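You operate a simulated robot arm through the tools that you are given. There is no shell and no other tool.

Carry out the task below with a simulated robot arm. There is one attempt and no reset: what you move stays moved.

JOB
Rub the burr off the slotted brick, turn its thinner end to the aisle and dab it teal.
Fine: teal block for the burr; the brick stays on the wooden board; one dab on top; block and marker back. Set down upright: teal marker. What is to be rubbed or washed off counts as gone when no trace of it is left.
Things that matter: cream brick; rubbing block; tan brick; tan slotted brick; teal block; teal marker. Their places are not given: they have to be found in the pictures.

It is judged by the outcome, as a careful person would: the job done as asked, and still so three seconds after it is handed in. It fails if anything else is knocked over, pushed out of place, dropped, spilled or broken.

ROBOT AND FRAMES
A 6-joint arm with a two-finger parallel gripper, fixed in place. Base frame: the origin is on the floor under the middle of its stand, x ahead of it, y to its left, z up; the work surface is at about z = 860. Readings come in mm, rad, newtons and seconds.
With the tool pointing down near the work surface it reaches from about 300 to 660 mm from the base axis. Its first joint turns from -2.007 to 2.007 rad. Payload 3.43 kg.
The tool frame sits at the grasp point between the pads (the TCP): z along the fingers, y along the line on which they close. The tips reach 34 mm beyond it. The gripper opens to 128 mm. The fingers are 24 mm wide and 12 mm thick; the gripper's body (48 by 130 mm) begins 96 mm behind the TCP.
Orientation is that of the tool frame in the base frame, as a unit quaternion [x, y, z, w]. With the fingers straight down and closing along the base's y, the tool's x points along the base's -x, its y along +y and its z along -z.

CONTROLS
- The arm moves only by the tool play_rows. Its argument "rows" is a list of rows, each an object (a shift or turn left out is 0, a gripper value left out holds the last) with "dp": the shift along the tool's x, y, z in mm, a list of three; "angular": the turn, a rotation vector about the tool's x, y, z in rad, a list of three; "grip": the finger opening in mm, from 0 to 128. In form: [{"dp": [x, y, z], "angular": [rx, ry, rz], "grip": grip}, ...]. A call has 1 to 20 rows; each row is the pose to reach, as a shift and turn from the pose commanded when the call began, along the tool's axes at that moment. Rows are played at 5 a second. More than 50 mm and 0.15 rad between two rows, or a gripper value outside its range, and nothing of the call is played. A pose out of reach is approached as far as the arm can. The call stops where the force on the tool passes 40 N (or 10 N more than at its start, if that is more) or the arm is blocked; 0.2 s more then pass. The fingers move at their own pace (about 153 mm/s each) and stop on an object; they squeeze with about 27 N. The grip force told is the motor's: it shows also when the fingers shut on nothing. Time passes only in rows, and 0.2 s behind the last, so rows that repeat a pose let the fingers close. The reply holds the time, the measured pose of the TCP, the force on the tool along the base axes, the opening and the grip force, in the units named above and with some noise, with the torque about the TCP (base axes, N m) and any sound that the robot's microphone picked up.
- Cameras (640 x 400 px; columns grow to the right, rows downward): "scene" is fixed at [49.9, 649.3, 1741]; the picture's right is [-0.77, -0.64, 0.00], its down [-0.52, 0.63, -0.57] and it looks along [0.37, -0.44, -0.82] (base axes); focal length 341 px, centre (320, 200). "wrist" rides on the gripper at [76, -11, -160] in the tool frame; the picture's right is [0.15, 0.99, 0.00], its down [-0.88, 0.13, -0.46] and it looks along [-0.45, 0.07, 0.89] (tool axes); focal length 234 px, centre (320, 200).
- get_image(camera): a new picture of that camera. It takes no simulated time.
- slide_trunk(by): slides the trunk up (or, below 0, down) by that many mm; the arm rides with it, the base frame stays. It gives what a move gives, with no picture.
- probe_pixels(camera, pixels): for up to 12 pixels [column, row] of the newest picture of that camera ("zoom" is the newest enlarged one), the place [x, y, z] in the base frame of the surface seen there, good to about 2 mm. It takes no simulated time.
- inspect(camera, box): a new picture of the part [left, top, right, bottom] of that camera's present view, enlarged. It takes no simulated time.
- hand_in(): hands the job in; it is judged then, once.

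Leave the gripper open and the arm clear of the work at the hand-in unless told otherwise.

The tools are called as name(argument=value, ...) on one line, values as JSON. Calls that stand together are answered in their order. play_rows: Moves the arm, as the interface text tells. Its arguments: {"type":"object","properties":{"rows":{"type":"array"}},"required":["rows"]} The other tools are called the same way: slide_trunk (by) moves the trunk up or down; get_image (camera) takes a picture; probe_pixels (camera, pixels) gives the place of the surface under pixels of a picture; inspect (camera, box) takes an enlarged picture of a part of a camera's view; hand_in () hands the job in.

At the start:

```text
time: 0.0
tcp_pos: [271.1, 258.9, 1312.5]
tool_rot: [0.0, 1.0, -0.001, 0.0]
ft_force: [-0.4, 0.0, 0.0]
torque: [-0.01, -0.02, 0.01]
gripper_width: 127.9
grip_force: 0.0
trunk travel left (down, up): [-925.0, 65.0]
```

scene: 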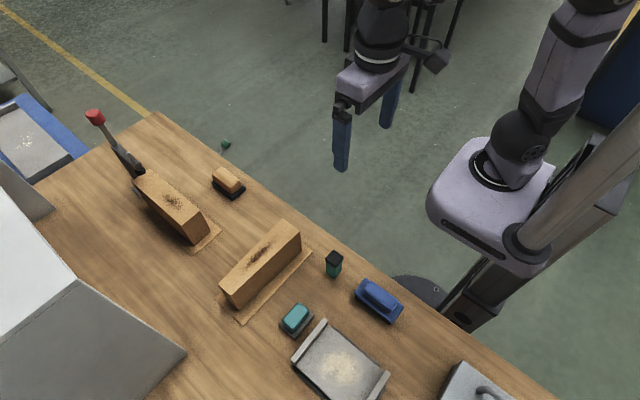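
wrist: 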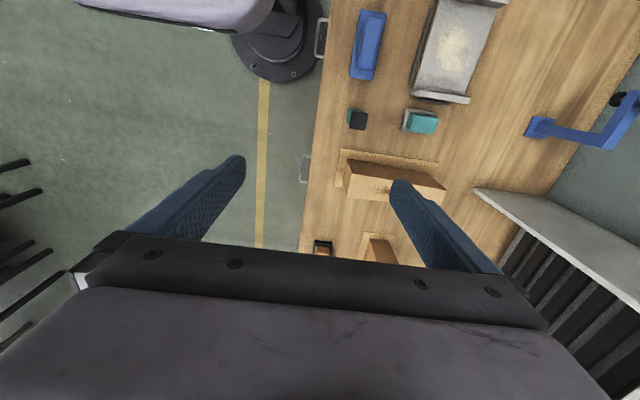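

I see two brick-like wedges on the bench (scene about (172,205) and (262,265)), a teal block near (296,318), a dark-and-green marker near (334,262), and an orange block at (229,183). I'll take enlarged views to tell which brick is which.

inspect(camera="scene", box=[200, 200, 400, 325])

inspect(camera="scene", box=[80, 100, 260, 260])

inspect(camera="scene", box=[260, 240, 420, 400])

inspect(camera="wrist", box=[300, 80, 500, 280])

```text
3.20 times, centred on (300, 262) of scene
```

zoom: 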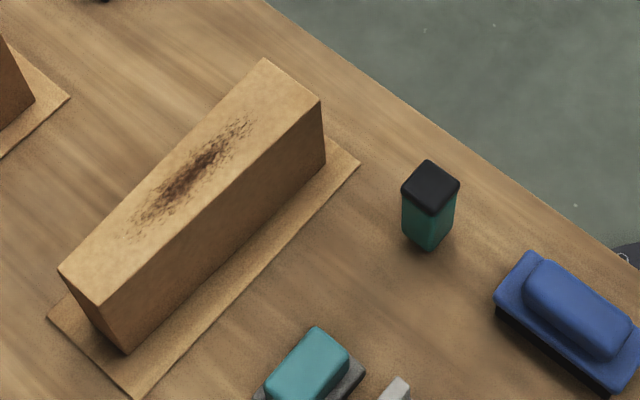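

```text
2.50 times, centred on (170, 180) of scene
```

zoom: 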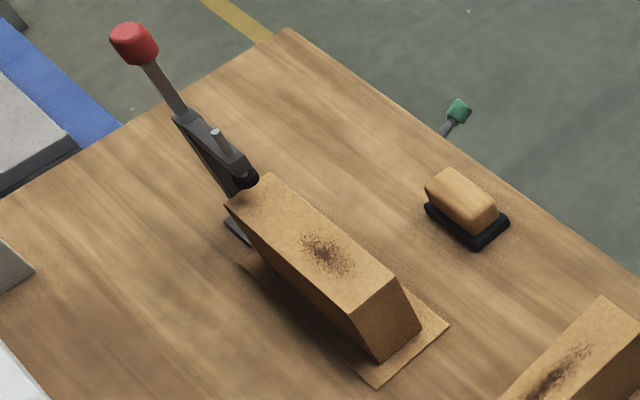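

```text
2.50 times, centred on (340, 320) of scene
```

zoom: 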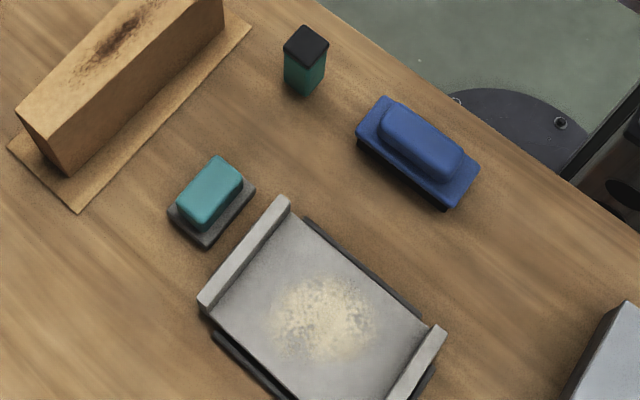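

```text
2.00 times, centred on (400, 180) of wrist
```

zoom: 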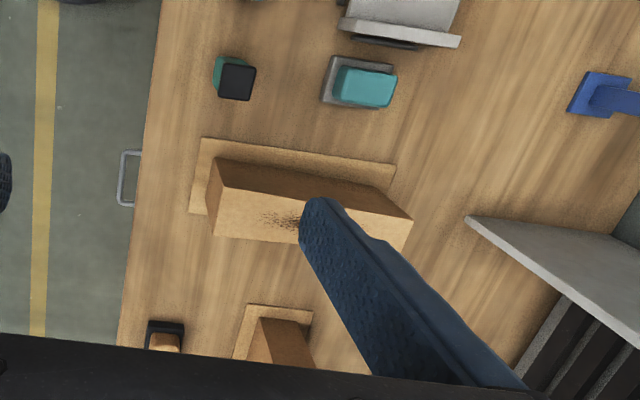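

I'll find the positions of what is visible: the two wedge bricks, the blocks, marker and bench edges.

get_image(camera="scene")

get_image(camera="wrist")

probe_pixels(camera="scene", pixels=[[283, 221], [300, 233], [220, 284], [232, 295], [262, 250], [312, 250], [241, 323], [297, 314], [334, 255], [379, 294], [340, 362], [228, 178]])

probe_pixels(camera="scene", pixels=[[172, 203], [148, 172], [135, 178], [206, 220], [191, 238], [95, 117], [225, 143], [120, 150], [155, 115], [430, 320], [20, 140], [130, 100]])

```text
taken
```

scene: 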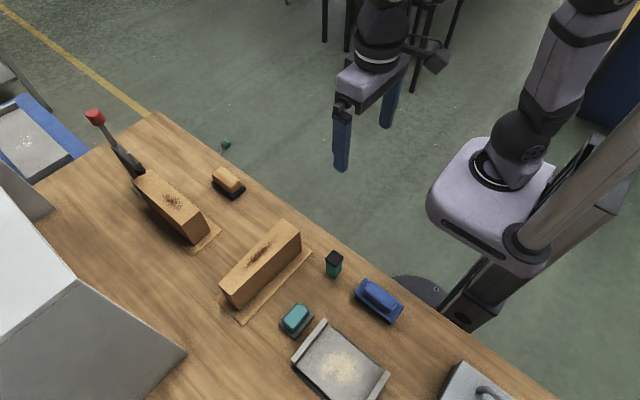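

```text
taken
```

wrist: 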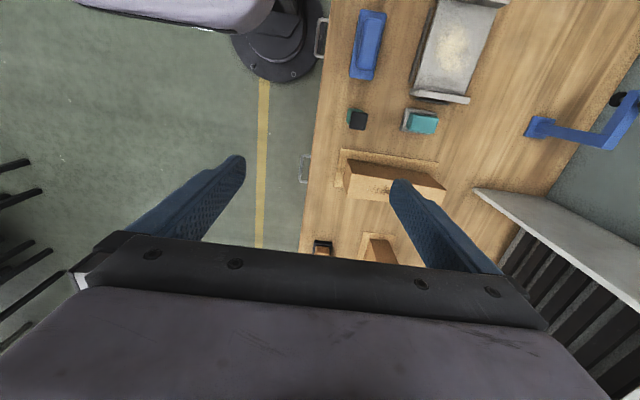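

```text
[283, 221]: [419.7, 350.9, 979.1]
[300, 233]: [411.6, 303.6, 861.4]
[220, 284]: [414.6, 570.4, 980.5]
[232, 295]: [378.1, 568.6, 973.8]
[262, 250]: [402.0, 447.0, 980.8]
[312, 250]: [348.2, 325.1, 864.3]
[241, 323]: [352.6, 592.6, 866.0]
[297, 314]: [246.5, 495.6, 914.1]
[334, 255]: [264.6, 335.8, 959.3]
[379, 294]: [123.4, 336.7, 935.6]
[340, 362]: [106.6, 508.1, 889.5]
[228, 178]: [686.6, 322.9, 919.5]
```

```text
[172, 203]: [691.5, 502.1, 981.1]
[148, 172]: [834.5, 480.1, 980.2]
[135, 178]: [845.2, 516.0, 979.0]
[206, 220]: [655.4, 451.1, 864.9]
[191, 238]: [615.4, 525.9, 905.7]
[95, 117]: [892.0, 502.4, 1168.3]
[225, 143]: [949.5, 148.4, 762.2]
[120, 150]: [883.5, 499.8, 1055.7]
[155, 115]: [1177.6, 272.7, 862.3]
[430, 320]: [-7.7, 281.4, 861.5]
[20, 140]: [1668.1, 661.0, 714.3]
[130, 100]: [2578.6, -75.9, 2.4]
```

The near brick runs along y (about y 351 to 570 at x ≈ 400, top z ≈ 980). The far brick sits in a clamp at x ≈ 730, which looks beyond reach. I need better views of slot, taper and aisle, so I'll turn the tool −90° about its z so the wrist camera looks toward +y from above.

play_rows(rows=[{"angular": [0, 0, -0.14], "dp": [0, 0, 0]}, {"angular": [0, 0, -0.28]}, {"angular": [0, 0, -0.42]}, {"angular": [0, 0, -0.56]}, {"angular": [0, 0, -0.7]}, {"angular": [0, 0, -0.84]}, {"angular": [0, 0, -0.98]}, {"angular": [0, 0, -1.12]}, {"angular": [0, 0, -1.26]}, {"angular": [0, 0, -1.4]}, {"angular": [0, 0, -1.5708]}])

```text
refused: row 11 steps farther than a row can; nothing moved
```

The last step was too large, so I'll use even steps of 0.1428 rad.

play_rows(rows=[{"angular": [0, 0, -0.1428]}, {"angular": [0, 0, -0.2856]}, {"angular": [0, 0, -0.4284]}, {"angular": [0, 0, -0.5712]}, {"angular": [0, 0, -0.714]}, {"angular": [0, 0, -0.8568]}, {"angular": [0, 0, -0.9996]}, {"angular": [0, 0, -1.1424]}, {"angular": [0, 0, -1.2852]}, {"angular": [0, 0, -1.428]}, {"angular": [0, 0, -1.5708]}])

get_image(camera="wrist")

```text
time: 2.4
tcp_pos: [270.8, 258.8, 1313.4]
tool_rot: [0.708, -0.706, 0.0, -0.001]
ft_force: [-0.3, -0.5, -0.4]
torque: [0.0, -0.03, -0.01]
gripper_width: 128.2
grip_force: 0.1
trunk travel left (down, up): [-925.0, 65.0]
```

```text
taken
```

wrist: 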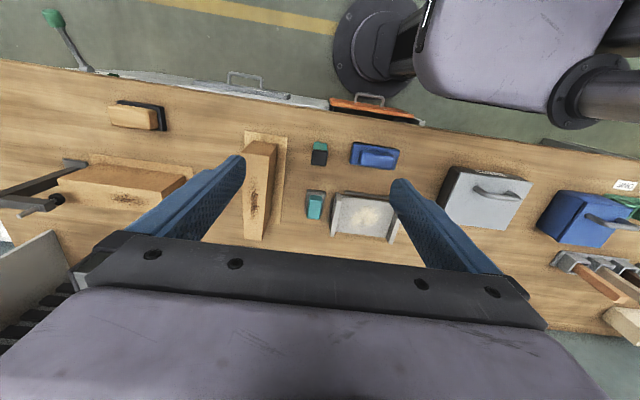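

Much more of the bench is visible now: bins, a rack, another pale piece at the far right (620,325), and a label at (625,187). I'll enlarge these and the near brick.

inspect(camera="wrist", box=[520, 160, 640, 350])

inspect(camera="wrist", box=[220, 110, 420, 250])

inspect(camera="wrist", box=[0, 70, 240, 240])

```text
2.11 times, centred on (580, 255) of wrist
```

zoom: 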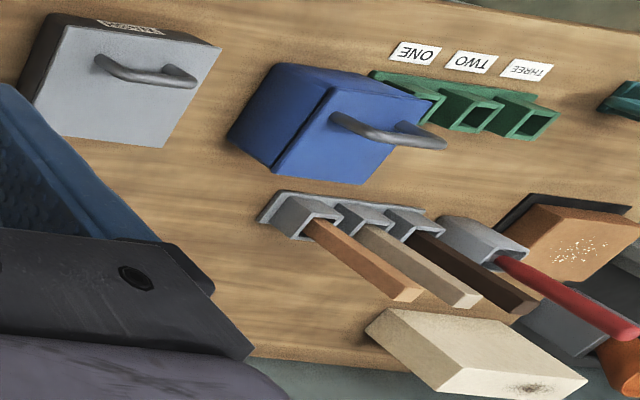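

```text
2.86 times, centred on (320, 180) of wrist
```

zoom: 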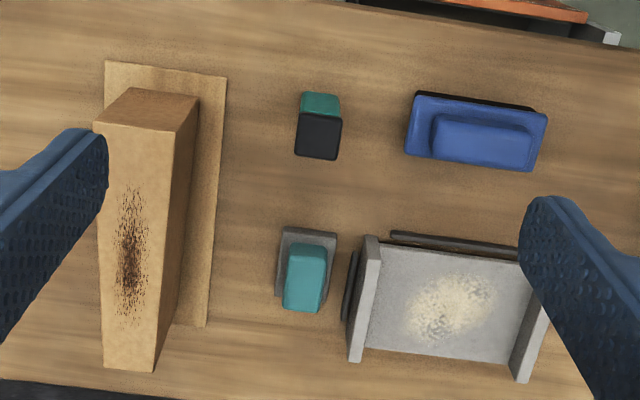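

```text
2.35 times, centred on (120, 155) of wrist
```

zoom: 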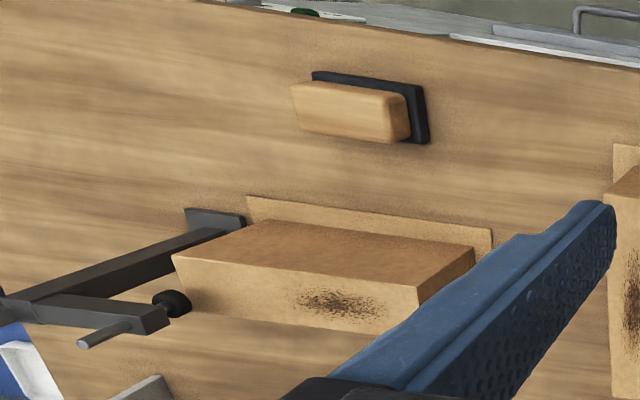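

The near brick's end toward −y looks wider than its +y end. I still need to see its hidden +x side for the slot, so I'll move to about (560,330,1200) and turn another −90° so the camera looks back along −x.

play_rows(rows=[{"dp": [-6, -26, 10], "angular": [0, 0, -0.1428]}, {"dp": [-13, -53, 20], "angular": [0, 0, -0.2856]}, {"dp": [-19, -79, 30], "angular": [0, 0, -0.4284]}, {"dp": [-25, -105, 40], "angular": [0, 0, -0.5712]}, {"dp": [-32, -132, 50], "angular": [0, 0, -0.714]}, {"dp": [-38, -158, 60], "angular": [0, 0, -0.8568]}, {"dp": [-45, -185, 70], "angular": [0, 0, -0.9996]}, {"dp": [-51, -211, 80], "angular": [0, 0, -1.1424]}, {"dp": [-57, -237, 90], "angular": [0, 0, -1.2852]}, {"dp": [-64, -264, 100], "angular": [0, 0, -1.428]}, {"dp": [-70, -290, 110], "angular": [0, 0, -1.5708]}])

get_image(camera="wrist")

get_image(camera="scene")

```text
time: 4.8
tcp_pos: [542.4, 314.1, 1187.7]
tool_rot: [1.0, 0.001, -0.002, 0.001]
ft_force: [1.2, 0.3, -0.6]
torque: [-0.07, 0.12, 0.04]
gripper_width: 128.2
grip_force: 0.0
out of reach, approached as far as the arm can: row 10, 11
trunk travel left (down, up): [-925.0, 65.0]
```

```text
taken
```

wrist: 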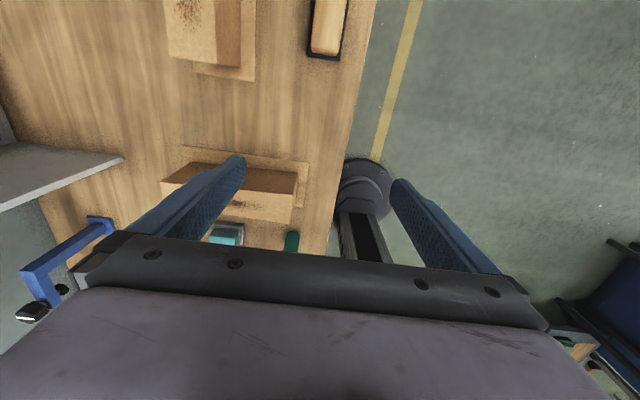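

```text
taken
```

scene: 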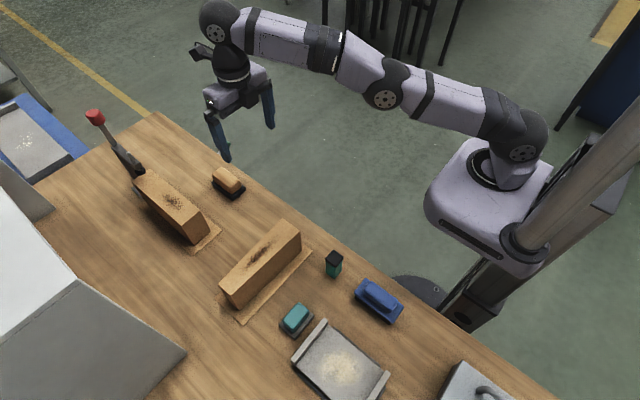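

Now I'll enlarge the near brick's +x side and the far brick.

inspect(camera="wrist", box=[140, 130, 330, 260])

inspect(camera="wrist", box=[130, 0, 370, 110])

inspect(camera="wrist", box=[320, 0, 640, 200])

```text
3.08 times, centred on (235, 195) of wrist
```

zoom: 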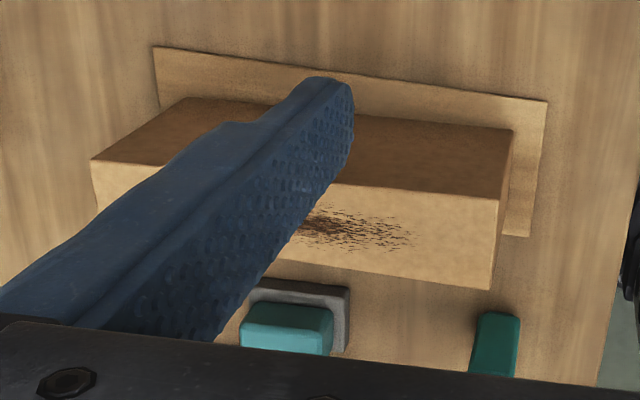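

```text
2.67 times, centred on (250, 55) of wrist
```

zoom: 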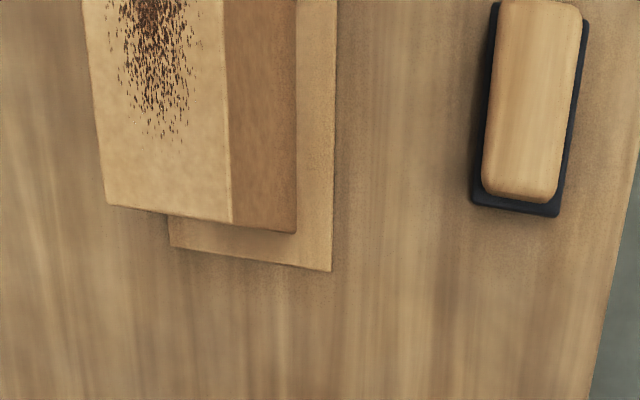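

```text
2.00 times, centred on (480, 100) of wrist
```

zoom: 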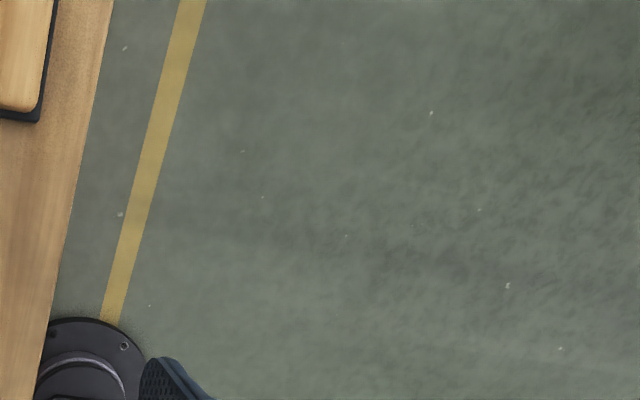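

No slot is visible yet; a finger hides part of the +x face. I'll back in a bit and turn +45° so the camera looks diagonally at the +x face and the −y end.

play_rows(rows=[{"dp": [-12, 4, 10], "angular": [0, 0, 0.131]}, {"dp": [-24, 8, 20], "angular": [0, 0, 0.262]}, {"dp": [-36, 10, 30], "angular": [0, 0, 0.393]}, {"dp": [-48, 12, 40], "angular": [0, 0, 0.524]}, {"dp": [-60, 14, 50], "angular": [0, 0, 0.655]}, {"dp": [-70, 14, 60], "angular": [0, 0, 0.785]}])

get_image(camera="wrist")

```text
time: 6.2
tcp_pos: [467.3, 301.1, 1130.8]
tool_rot: [0.923, -0.385, 0.0, 0.0]
ft_force: [-0.7, -0.7, -0.2]
torque: [0.0, -0.01, 0.01]
gripper_width: 127.9
grip_force: 0.1
trunk travel left (down, up): [-925.0, 65.0]
```

```text
taken
```

wrist: 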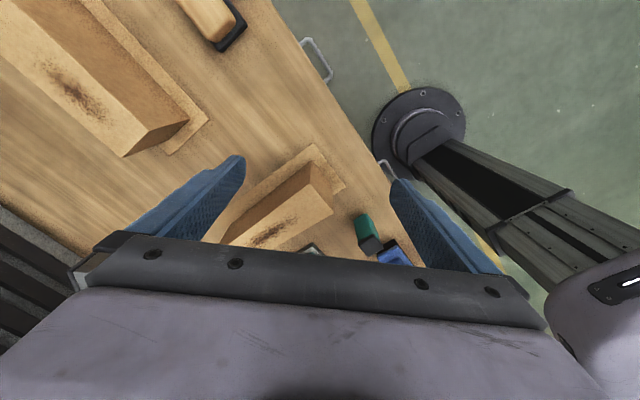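

inspect(camera="wrist", box=[190, 130, 390, 260])

inspect(camera="wrist", box=[0, 0, 240, 170])

```text
3.08 times, centred on (290, 195) of wrist
```

zoom: 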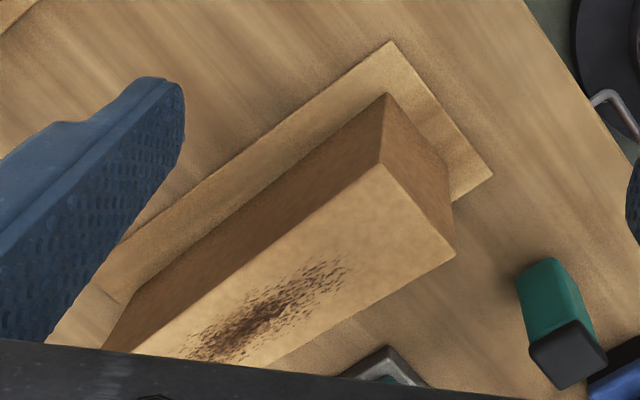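

```text
2.35 times, centred on (120, 85) of wrist
```

zoom: 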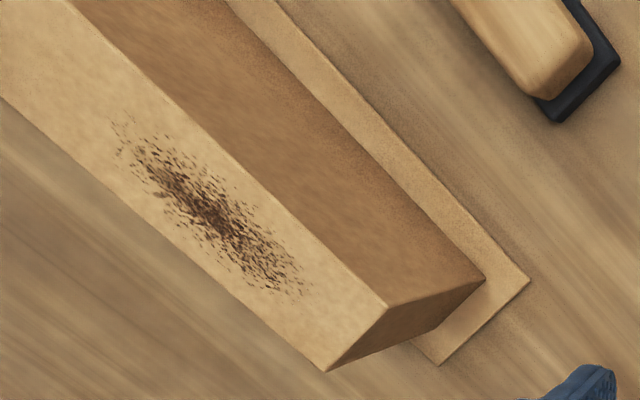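

No slot on the +x face or −y end of the near brick. Before concluding anything I'll look at the rest of the bench on the −x side. I'll move the arm to about (0,300,1250), same heading.

play_rows(rows=[{"dp": [-27.5, 27.5, -20]}, {"dp": [-55, 55, -40]}, {"dp": [-82.5, 82.5, -60]}, {"dp": [-110, 110, -80]}, {"dp": [-137.5, 137.5, -100]}, {"dp": [-165, 165, -120]}, {"dp": [-192.5, 192.5, -120]}, {"dp": [-220, 220, -120]}, {"dp": [-247.5, 247.5, -120]}, {"dp": [-275, 275, -120]}, {"dp": [-302.5, 302.5, -120]}, {"dp": [-330, 330, -120]}])

get_image(camera="wrist")

get_image(camera="scene")

```text
time: 8.8
tcp_pos: [1.6, 299.3, 1252.8]
tool_rot: [0.924, -0.383, -0.001, 0.0]
ft_force: [-0.4, 0.4, -0.2]
torque: [0.01, 0.02, 0.0]
gripper_width: 127.9
grip_force: 0.0
trunk travel left (down, up): [-925.0, 65.0]
```

```text
taken
```

wrist: 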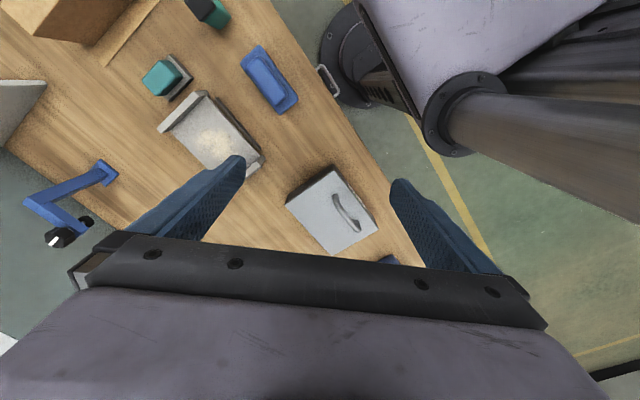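

```text
taken
```

scene: 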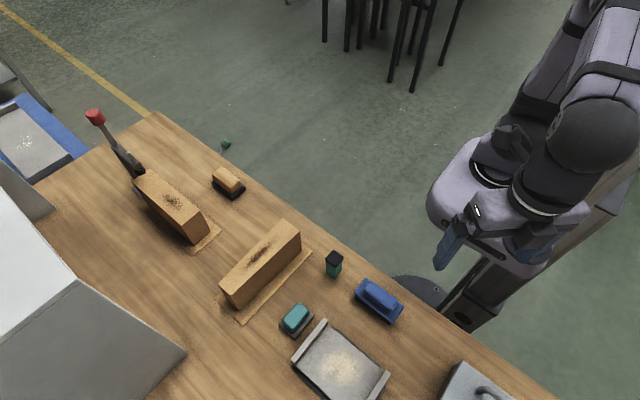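

I see the tray, blue block, and steel lidded box, but the far −x area is still behind the gripper. I'll turn back to heading +y and move to about (−100,320,1300).

play_rows(rows=[{"dp": [-14, 9, -8], "angular": [0, 0, 0.131]}, {"dp": [-29, 19, -16], "angular": [0, 0, 0.262]}, {"dp": [-43, 28, -25], "angular": [0, 0, 0.393]}, {"dp": [-58, 38, -33], "angular": [0, 0, 0.524]}, {"dp": [-72, 47, -41], "angular": [0, 0, 0.655]}, {"dp": [-87, 57, -50], "angular": [0, 0, 0.785]}])

get_image(camera="wrist")

```text
time: 10.2
tcp_pos: [-67.0, 334.6, 1310.6]
tool_rot: [-0.696, 0.718, 0.006, 0.003]
ft_force: [0.4, -0.2, 0.0]
torque: [0.02, -0.01, -0.01]
gripper_width: 128.2
grip_force: 0.1
out of reach, approached as far as the arm can: row 5, 6
trunk travel left (down, up): [-925.0, 65.0]
```

```text
taken
```

wrist: 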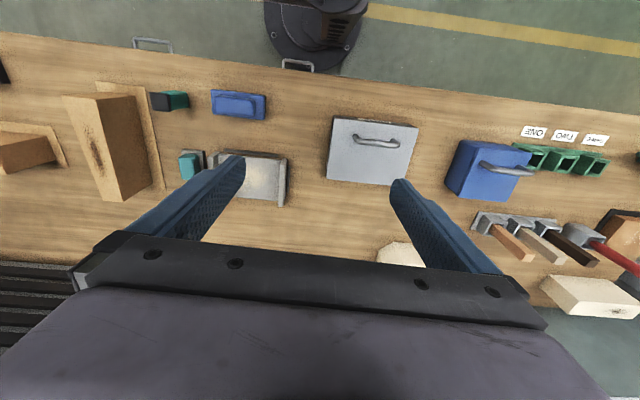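

I'll enlarge the right side, the pale thing at (400,255), and the left bricks from this angle.

inspect(camera="wrist", box=[440, 110, 640, 330])

inspect(camera="wrist", box=[340, 200, 460, 280])

inspect(camera="wrist", box=[0, 60, 220, 220])

inspect(camera="wrist", box=[130, 60, 310, 210])

probe_pixels(camera="wrist", pixels=[[400, 252], [590, 295], [630, 240], [510, 245], [500, 35], [560, 45], [480, 20], [375, 160], [610, 285], [550, 165], [605, 330], [64, 97]])

```text
1.82 times, centred on (540, 220) of wrist
```

zoom: 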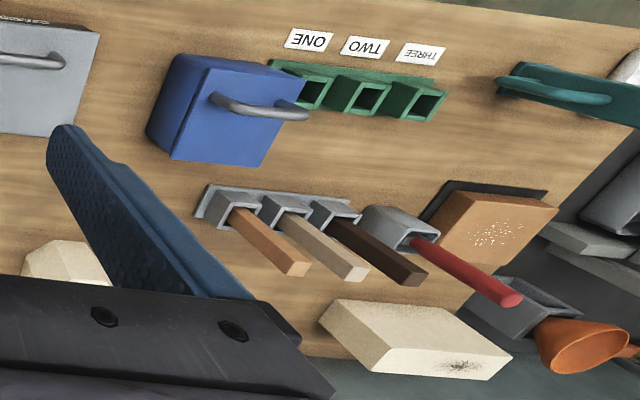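

```text
5.00 times, centred on (400, 240) of wrist
```

zoom: 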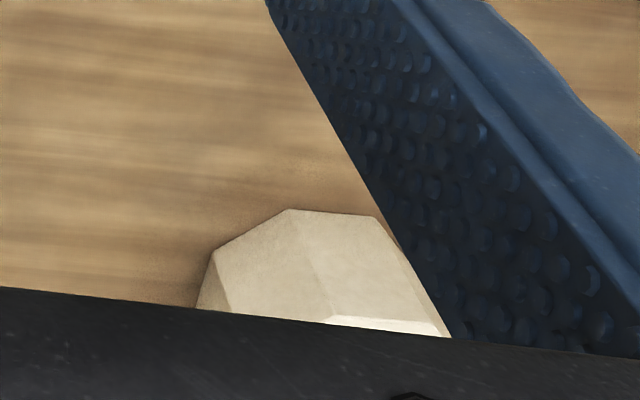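

```text
2.50 times, centred on (110, 140) of wrist
```

zoom: 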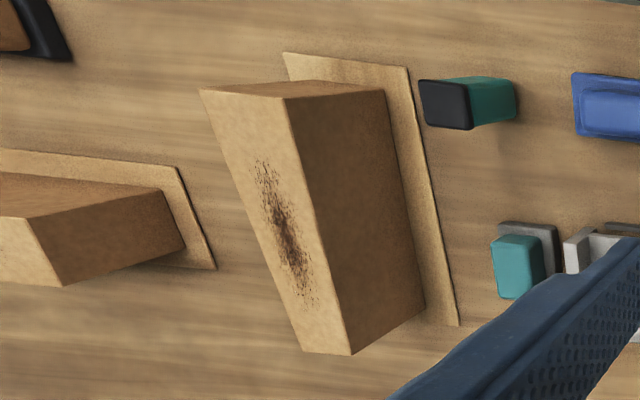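

```text
2.67 times, centred on (220, 135) of wrist
```

zoom: 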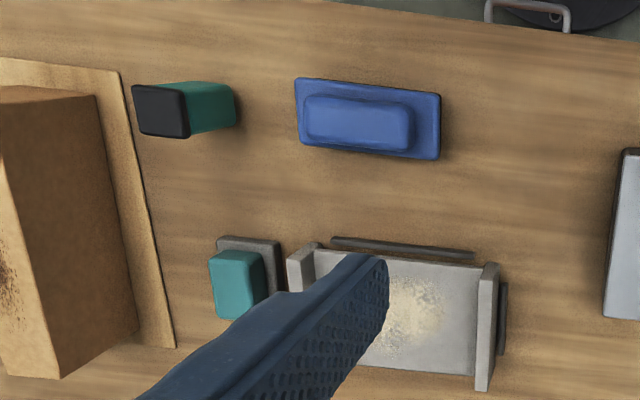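

```text
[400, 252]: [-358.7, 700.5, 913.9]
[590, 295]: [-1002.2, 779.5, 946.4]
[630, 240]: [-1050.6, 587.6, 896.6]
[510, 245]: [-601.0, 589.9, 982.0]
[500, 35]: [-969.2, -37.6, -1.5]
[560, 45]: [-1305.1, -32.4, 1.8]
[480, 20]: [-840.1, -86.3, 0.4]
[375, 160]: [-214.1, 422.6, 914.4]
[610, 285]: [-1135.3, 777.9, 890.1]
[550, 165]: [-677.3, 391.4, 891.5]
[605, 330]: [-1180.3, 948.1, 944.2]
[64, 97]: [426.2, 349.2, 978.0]
```

The cream brick and everything on the −x end is far out of reach (x ≈ −1000). I'll use the fixed camera at high magnification on the near brick and the clamped brick to look for the slot.

inspect(camera="scene", box=[210, 210, 320, 330])

inspect(camera="scene", box=[120, 160, 225, 260])

```text
3.33 times, centred on (265, 270) of scene
```

zoom: 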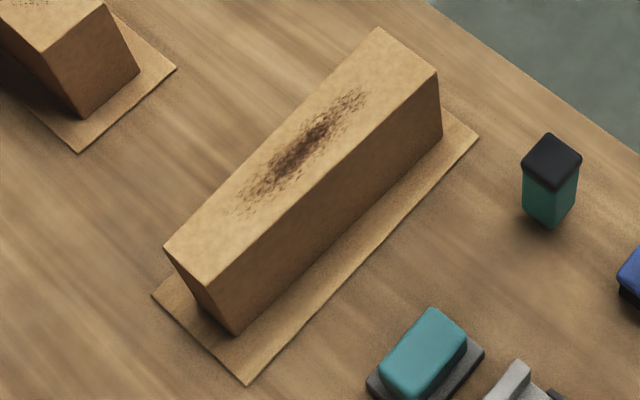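

```text
4.00 times, centred on (172, 210) of scene
```

zoom: 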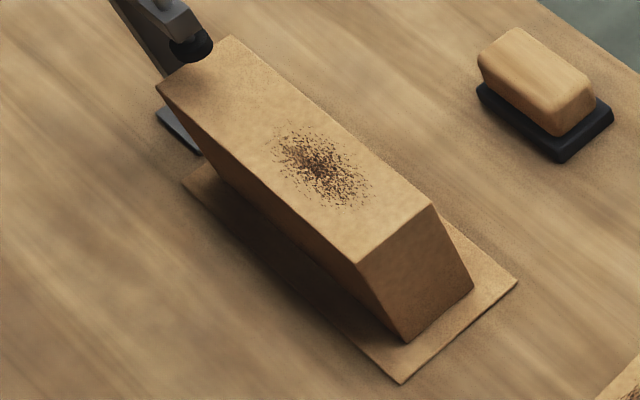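

No slot shows on the −x side or +y end of the near brick either, so it may be underneath or low down. I'll look from a low oblique angle in the aisle: move to about (430,150,1050) and tilt the tool 45° toward +y.

play_rows(rows=[{"dp": [14, -38, 0], "angular": [0, 0, 0]}, {"dp": [28, -76, 5], "angular": [0, -0.06, 0]}, {"dp": [42, -115, 25], "angular": [0, -0.12, 0]}, {"dp": [57, -153, 45], "angular": [0, -0.18, 0]}, {"dp": [71, -191, 65], "angular": [0, -0.24, 0]}, {"dp": [85, -229, 85], "angular": [0, -0.3, 0]}, {"dp": [100, -268, 105], "angular": [0, -0.36, 0]}, {"dp": [114, -306, 125], "angular": [0, -0.42, 0]}, {"dp": [128, -344, 145], "angular": [0, -0.48, 0]}, {"dp": [142, -382, 165], "angular": [0, -0.54, 0]}, {"dp": [156, -420, 185], "angular": [0, -0.6, 0]}, {"dp": [170, -459, 210], "angular": [0, -0.66, 0]}, {"dp": [185, -497, 235], "angular": [0, -0.72, 0]}, {"dp": [185, -497, 260], "angular": [0, -0.785, 0]}])

get_image(camera="wrist")

```text
time: 13.2
tcp_pos: [422.3, 145.0, 1043.5]
tool_rot: [0.653, -0.653, -0.271, -0.271]
ft_force: [-0.1, -0.3, -0.4]
torque: [0.01, 0.03, -0.01]
gripper_width: 128.1
grip_force: 0.1
out of reach, approached as far as the arm can: row 4, 5, 6, 7, 8
trunk travel left (down, up): [-925.0, 65.0]
```

```text
taken
```

wrist: 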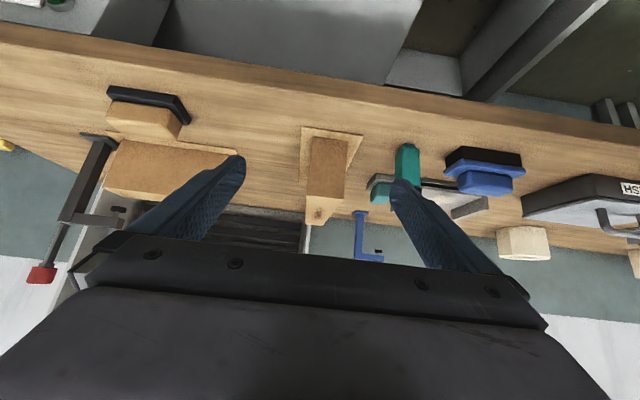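

The picture is upside-down now (top is downward). I'll enlarge the −y end of the brick around (325,175), the marker and the clamped brick.

inspect(camera="wrist", box=[270, 110, 400, 240])

inspect(camera="wrist", box=[360, 120, 560, 250])

inspect(camera="wrist", box=[20, 70, 260, 290])

inspect(camera="wrist", box=[0, 0, 640, 130])

```text
3.08 times, centred on (335, 175) of wrist
```

zoom: 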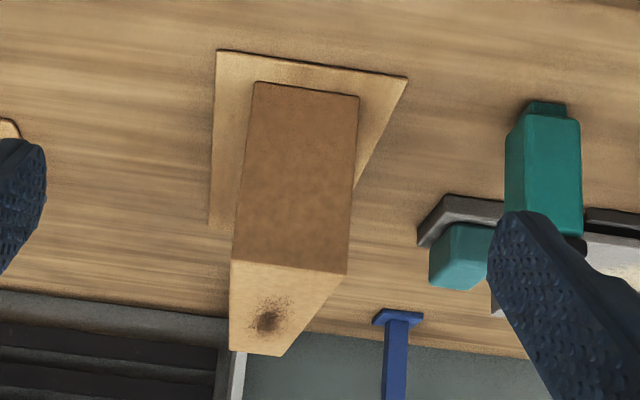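

```text
3.08 times, centred on (460, 185) of wrist
```

zoom: 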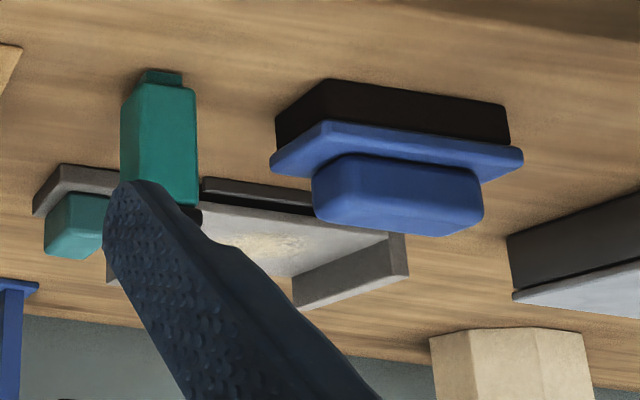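

```text
1.82 times, centred on (140, 180) of wrist
```

zoom: 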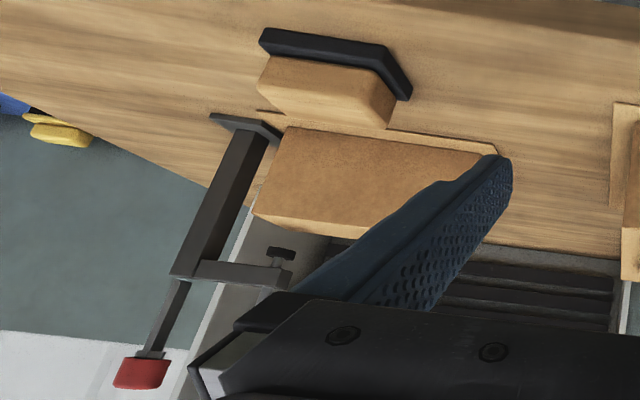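

```text
1.00 times, centred on (320, 65) of wrist (not enlarged: the box is as wide or as high as the picture)
```

zoom: 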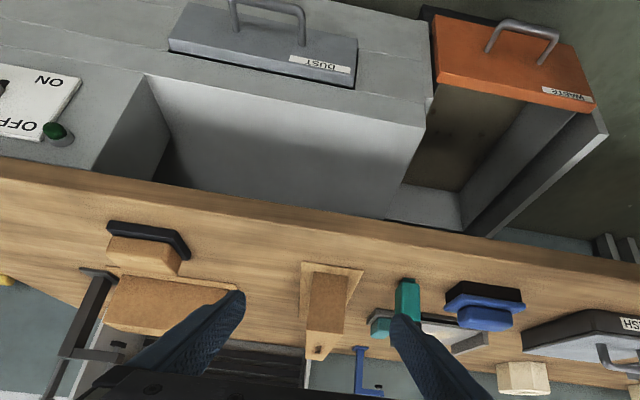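

The marker has a narrower teal nib at its bottom and a black top; the brick's −y end has no slot. One last unseen bit is the +x side near the +y end. I'll yaw the view by 45° and move to about (530,300,1030) to look at it.

play_rows(rows=[{"dp": [-16.7, -18, 19.8], "angular": [-0.0925, 0, -0.0925]}, {"dp": [-33.5, -36, 39.6], "angular": [-0.185, 0, -0.185]}, {"dp": [-50.2, -54, 59.4], "angular": [-0.2775, 0, -0.2775]}, {"dp": [-67, -72, 79.2], "angular": [-0.37, 0, -0.37]}, {"dp": [-83.7, -90, 99], "angular": [-0.4625, 0, -0.4625]}, {"dp": [-100.4, -108, 118.8], "angular": [-0.555, 0, -0.555]}])

get_image(camera="wrist")

```text
time: 14.6
tcp_pos: [511.6, 294.2, 1029.1]
tool_rot: [0.853, -0.355, -0.356, -0.144]
ft_force: [0.2, -0.2, -0.7]
torque: [0.08, 0.03, -0.01]
gripper_width: 127.9
grip_force: 0.1
out of reach, approached as far as the arm can: row 6
trunk travel left (down, up): [-925.0, 65.0]
```

```text
taken
```

wrist: 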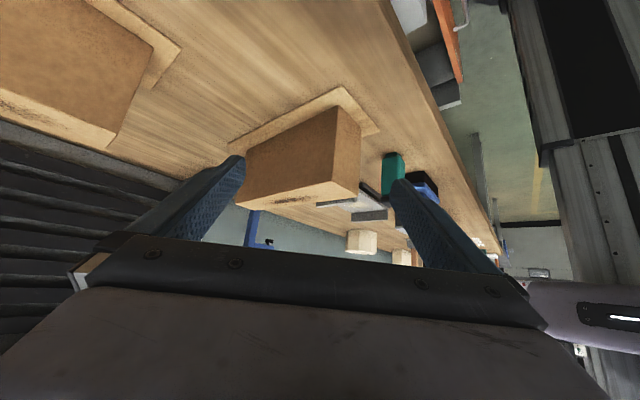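

inspect(camera="wrist", box=[200, 70, 400, 230])

inspect(camera="wrist", box=[0, 0, 200, 150])

probe_pixels(camera="wrist", pixels=[[343, 88], [378, 130], [338, 107], [362, 160], [355, 200], [240, 206], [262, 140], [300, 160], [225, 145], [300, 130], [280, 190], [150, 40]])

```text
2.50 times, centred on (300, 150) of wrist
```

zoom: 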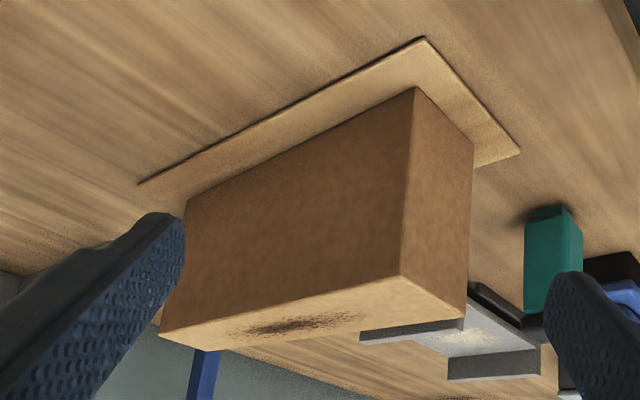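

```text
2.67 times, centred on (100, 75) of wrist
```

zoom: 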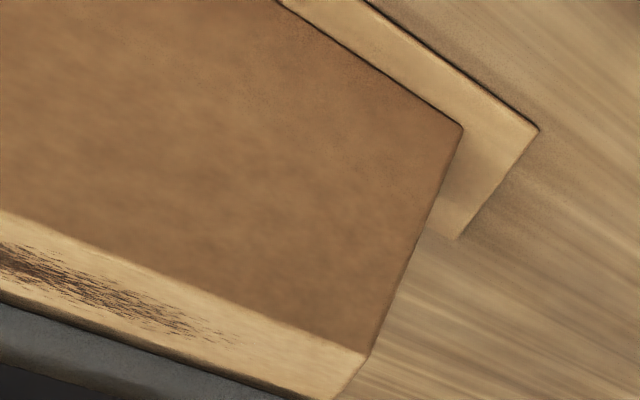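

```text
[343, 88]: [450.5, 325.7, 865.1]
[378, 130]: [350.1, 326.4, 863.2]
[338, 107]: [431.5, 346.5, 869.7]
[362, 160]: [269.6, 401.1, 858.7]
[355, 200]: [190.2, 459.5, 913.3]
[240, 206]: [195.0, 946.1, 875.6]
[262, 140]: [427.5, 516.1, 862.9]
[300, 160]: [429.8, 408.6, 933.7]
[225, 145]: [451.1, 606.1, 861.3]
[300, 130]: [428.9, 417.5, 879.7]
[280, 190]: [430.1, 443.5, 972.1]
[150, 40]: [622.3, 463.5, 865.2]
```

The +x face is a plain flat wall at x ≈ 430, so any slot must be underneath or not visible from here; this is still the only tan brick on a board within reach and not clamped. I'll level the tool and go above it at about (330,400,1250), heading +y, to measure its top and the tools.

play_rows(rows=[{"dp": [-37.5, 6.9, -1.5], "angular": [0.0394, 0.0929, 0.0925]}, {"dp": [-75, 13.8, -3], "angular": [0.0788, 0.1858, 0.185]}, {"dp": [-112.4, 20.7, -4.4], "angular": [0.1182, 0.2787, 0.2775]}, {"dp": [-149.9, 27.6, -5.9], "angular": [0.1576, 0.3716, 0.37]}, {"dp": [-187.4, 34.4, -7.4], "angular": [0.1969, 0.4644, 0.4626]}, {"dp": [-224.9, 41.3, -8.9], "angular": [0.2363, 0.5573, 0.5551]}, {"dp": [-262.3, 48.2, -10.3], "angular": [0.2757, 0.6502, 0.6476]}, {"dp": [-299.8, 55.1, -11.8], "angular": [0.3151, 0.7431, 0.7401]}])

get_image(camera="wrist")

```text
time: 16.4
tcp_pos: [328.0, 400.1, 1250.2]
tool_rot: [-0.706, 0.708, -0.003, 0.003]
ft_force: [-0.1, -0.1, 0.5]
torque: [-0.01, -0.02, -0.01]
gripper_width: 128.0
grip_force: 0.2
trunk travel left (down, up): [-925.0, 65.0]
```

```text
taken
```

wrist: 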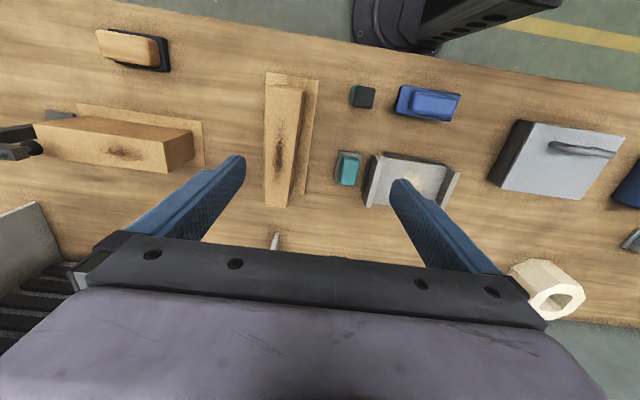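

Good overhead view. I'll enlarge the brick top and the tools area, then probe positions.

inspect(camera="wrist", box=[330, 70, 470, 210])

inspect(camera="wrist", box=[235, 60, 345, 220])

```text
2.86 times, centred on (400, 140) of wrist
```

zoom: 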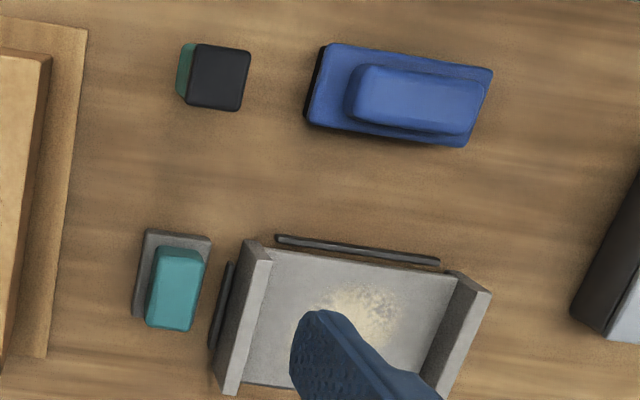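

```text
2.50 times, centred on (290, 140) of wrist
```

zoom: 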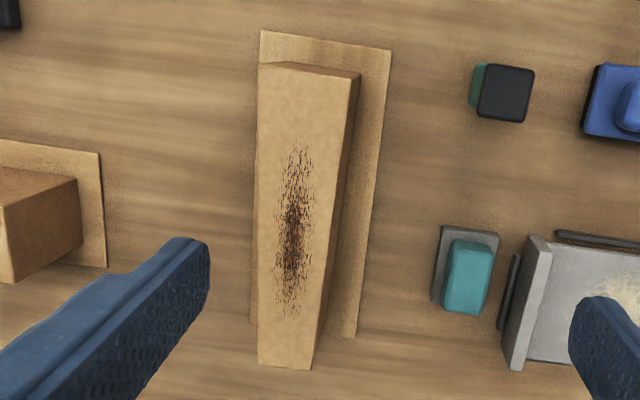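

Probing the brick's top corners, burr ends, and board corners in this zoom.

probe_pixels(camera="zoom", pixels=[[262, 74], [346, 84], [308, 364], [262, 360], [298, 145], [290, 318], [276, 230], [318, 230], [262, 34], [388, 52], [352, 334], [300, 230]])

probe_pixels(camera="zoom", pixels=[[484, 70], [530, 72], [524, 116], [480, 114], [450, 245], [488, 250], [482, 310], [448, 305], [440, 230], [496, 236], [434, 300], [466, 275]])

```text
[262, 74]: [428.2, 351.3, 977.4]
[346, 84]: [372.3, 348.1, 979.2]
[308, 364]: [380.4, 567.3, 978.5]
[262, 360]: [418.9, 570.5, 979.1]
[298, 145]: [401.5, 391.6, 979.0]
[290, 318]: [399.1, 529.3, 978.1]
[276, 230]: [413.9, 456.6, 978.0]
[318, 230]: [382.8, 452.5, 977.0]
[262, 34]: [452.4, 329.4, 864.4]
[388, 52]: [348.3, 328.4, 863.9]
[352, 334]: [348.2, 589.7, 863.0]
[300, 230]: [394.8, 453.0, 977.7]
```

```text
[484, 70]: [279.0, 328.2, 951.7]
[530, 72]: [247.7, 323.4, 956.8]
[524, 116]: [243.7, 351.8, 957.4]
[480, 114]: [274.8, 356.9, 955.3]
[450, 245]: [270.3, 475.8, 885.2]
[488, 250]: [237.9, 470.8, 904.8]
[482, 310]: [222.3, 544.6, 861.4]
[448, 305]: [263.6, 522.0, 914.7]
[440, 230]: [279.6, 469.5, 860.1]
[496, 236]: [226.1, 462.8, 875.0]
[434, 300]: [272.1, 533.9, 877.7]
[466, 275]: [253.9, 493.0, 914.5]
```

The brick measures about 60 mm wide at y≈350 (the aisle/robot side) and about 40 mm at y≈570, 220 mm long, centred near (400,460), top z≈979. So the thick end faces the aisle side now. I'll descend over the teal block and marker for closer measurements.

play_rows(rows=[{"dp": [0, 16, 32]}, {"dp": [0, 33, 65]}, {"dp": [0, 50, 98]}, {"dp": [0, 66, 130]}])

get_image(camera="wrist")

inspect(camera="wrist", box=[260, 40, 400, 220])

```text
time: 17.4
tcp_pos: [265.2, 399.8, 1118.9]
tool_rot: [-0.707, 0.707, -0.002, 0.004]
ft_force: [-0.1, 0.5, -0.1]
torque: [-0.04, 0.0, 0.01]
gripper_width: 128.1
grip_force: 0.1
trunk travel left (down, up): [-925.0, 65.0]
```

```text
taken
```

wrist: 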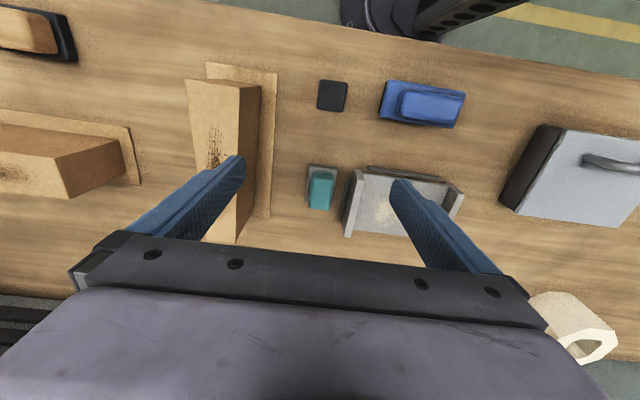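

```text
2.22 times, centred on (330, 130) of wrist
```

zoom: 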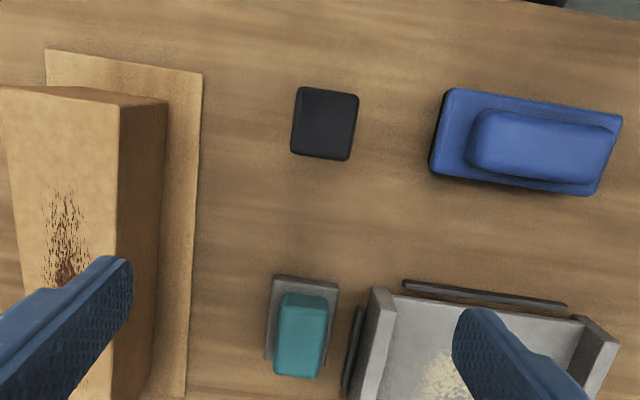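

inspect(camera="wrist", box=[295, 150, 365, 220])

probe_pixels(camera="wrist", pixels=[[321, 81], [347, 83], [344, 110], [318, 107], [332, 95], [309, 167], [337, 169], [313, 175], [333, 177], [330, 205], [311, 204], [321, 190]])

```text
5.71 times, centred on (330, 185) of wrist
```

zoom: 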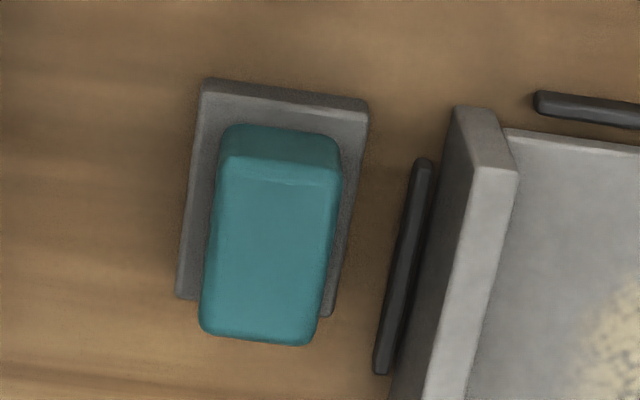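

```text
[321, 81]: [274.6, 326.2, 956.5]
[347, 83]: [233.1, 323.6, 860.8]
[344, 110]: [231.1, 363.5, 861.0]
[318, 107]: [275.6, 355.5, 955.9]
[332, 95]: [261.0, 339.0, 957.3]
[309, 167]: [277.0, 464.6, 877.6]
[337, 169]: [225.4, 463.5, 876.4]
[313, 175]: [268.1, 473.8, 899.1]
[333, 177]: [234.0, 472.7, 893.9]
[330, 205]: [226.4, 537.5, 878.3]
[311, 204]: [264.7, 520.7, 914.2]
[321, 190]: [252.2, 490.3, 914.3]
```

probe_pixels(camera="zoom", pixels=[[224, 185], [332, 190], [308, 335], [210, 322], [210, 90], [360, 105], [328, 308], [182, 290], [270, 250], [340, 200], [225, 140], [335, 150]])

```text
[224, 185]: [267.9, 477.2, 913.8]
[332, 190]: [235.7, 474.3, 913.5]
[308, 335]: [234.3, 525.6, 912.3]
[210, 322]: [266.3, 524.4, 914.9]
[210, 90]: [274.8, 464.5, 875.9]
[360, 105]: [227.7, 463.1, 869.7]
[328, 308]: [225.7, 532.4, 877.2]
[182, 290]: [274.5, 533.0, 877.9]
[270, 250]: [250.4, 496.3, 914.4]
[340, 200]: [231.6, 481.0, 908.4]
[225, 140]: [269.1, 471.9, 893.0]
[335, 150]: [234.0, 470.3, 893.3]
```

The teal block is axis-aligned: handle about 36×55 mm centred (251,499), top z≈914, over a 50×72 mm grey pad whose top is z≈878. Before descending I'll check the tray wall height next to it and the other tray parts.

probe_pixels(camera="wrist", pixels=[[343, 195], [340, 205], [348, 215], [353, 180], [356, 175], [350, 225], [345, 234], [375, 170], [440, 185], [400, 92], [430, 105], [455, 210]])

```text
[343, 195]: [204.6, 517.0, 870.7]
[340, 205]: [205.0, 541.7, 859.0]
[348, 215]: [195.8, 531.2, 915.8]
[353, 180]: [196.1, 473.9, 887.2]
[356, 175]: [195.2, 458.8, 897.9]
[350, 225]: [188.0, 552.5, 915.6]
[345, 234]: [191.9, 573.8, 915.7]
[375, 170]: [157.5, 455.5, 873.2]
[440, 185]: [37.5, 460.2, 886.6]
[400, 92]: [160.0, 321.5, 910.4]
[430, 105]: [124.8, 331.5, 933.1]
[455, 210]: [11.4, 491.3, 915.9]
```

The tray wall is at x ≤ 197 (z up to 916), so I'll use a 52 mm opening to stay clear. Moving above the teal block at (251,499,1000).

play_rows(rows=[{"dp": [-33, 5, 30], "grip": 52}, {"dp": [-66, 10, 60]}, {"dp": [-99, 14, 90]}, {"dp": [-99, 14, 119]}, {"dp": [-99, 14, 119]}])

get_image(camera="wrist")

get_image(camera="scene")

```text
time: 18.6
tcp_pos: [252.6, 499.2, 999.6]
tool_rot: [0.708, -0.707, 0.002, -0.003]
ft_force: [0.0, 0.2, -0.6]
torque: [-0.01, -0.01, 0.0]
gripper_width: 52.0
grip_force: 0.2
trunk travel left (down, up): [-925.0, 65.0]
```

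```text
taken
```

wrist: 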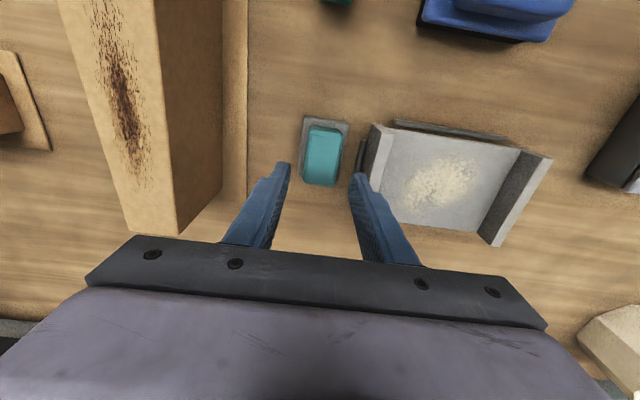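

```text
taken
```

scene: 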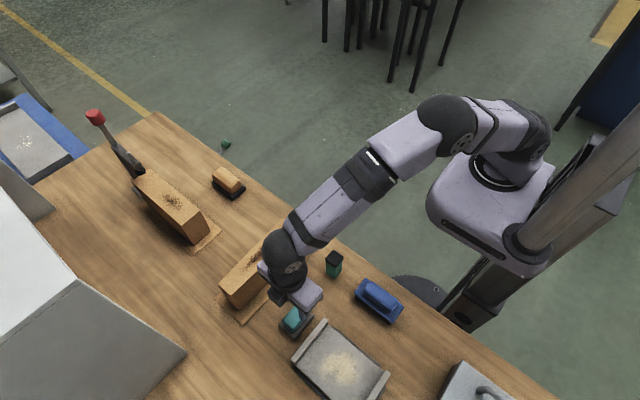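

Aligned nicely; I'll verify the handle edges once more from this close view before descending.

probe_pixels(camera="wrist", pixels=[[305, 140], [322, 140], [341, 142], [337, 180], [303, 178], [320, 160], [308, 128], [304, 120], [346, 124], [318, 183], [345, 140], [302, 150]])

```text
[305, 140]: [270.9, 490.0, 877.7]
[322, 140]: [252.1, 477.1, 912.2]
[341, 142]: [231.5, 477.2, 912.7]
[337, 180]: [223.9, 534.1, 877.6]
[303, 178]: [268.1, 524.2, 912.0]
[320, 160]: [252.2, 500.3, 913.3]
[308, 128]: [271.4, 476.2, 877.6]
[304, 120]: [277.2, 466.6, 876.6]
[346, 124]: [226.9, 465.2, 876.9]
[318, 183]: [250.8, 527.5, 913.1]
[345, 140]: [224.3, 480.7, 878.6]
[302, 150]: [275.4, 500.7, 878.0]
```

Handle centre ≈ (250.5,500). Descending to z ≈ 917 with fingers straddling it, then closing.

play_rows(rows=[{"dp": [-1, 2, 30], "grip": 52}, {"dp": [-1, 2, 60]}, {"dp": [-1, 2, 75]}, {"dp": [-1, 2, 82.5]}, {"dp": [-1, 2, 82.5]}])

play_rows(rows=[{"grip": 30}, {"grip": 30}, {"grip": 30}, {"grip": 30}])

get_image(camera="wrist")

```text
time: 19.8
tcp_pos: [253.1, 499.4, 918.6]
tool_rot: [0.707, -0.707, 0.002, -0.003]
ft_force: [1.3, -0.5, -0.2]
torque: [0.0, -0.04, 0.04]
gripper_width: 52.0
grip_force: 0.1
trunk travel left (down, up): [-925.0, 65.0]
```

```text
time: 20.8
tcp_pos: [252.7, 499.0, 917.2]
tool_rot: [-0.707, 0.707, -0.002, 0.003]
ft_force: [-0.2, 1.4, 0.2]
torque: [0.01, 0.05, -0.02]
gripper_width: 37.7
grip_force: 26.4
trunk travel left (down, up): [-925.0, 65.0]
```

```text
taken
```

wrist: 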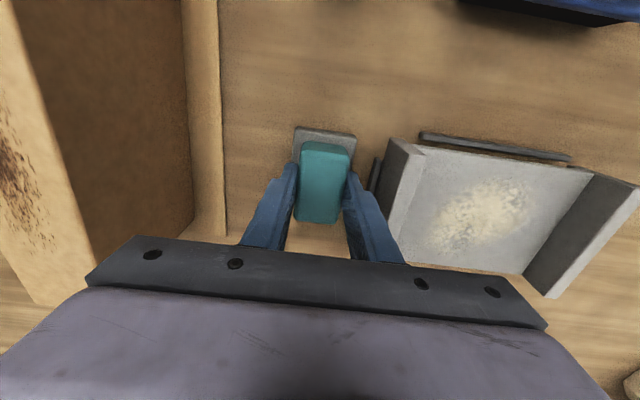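

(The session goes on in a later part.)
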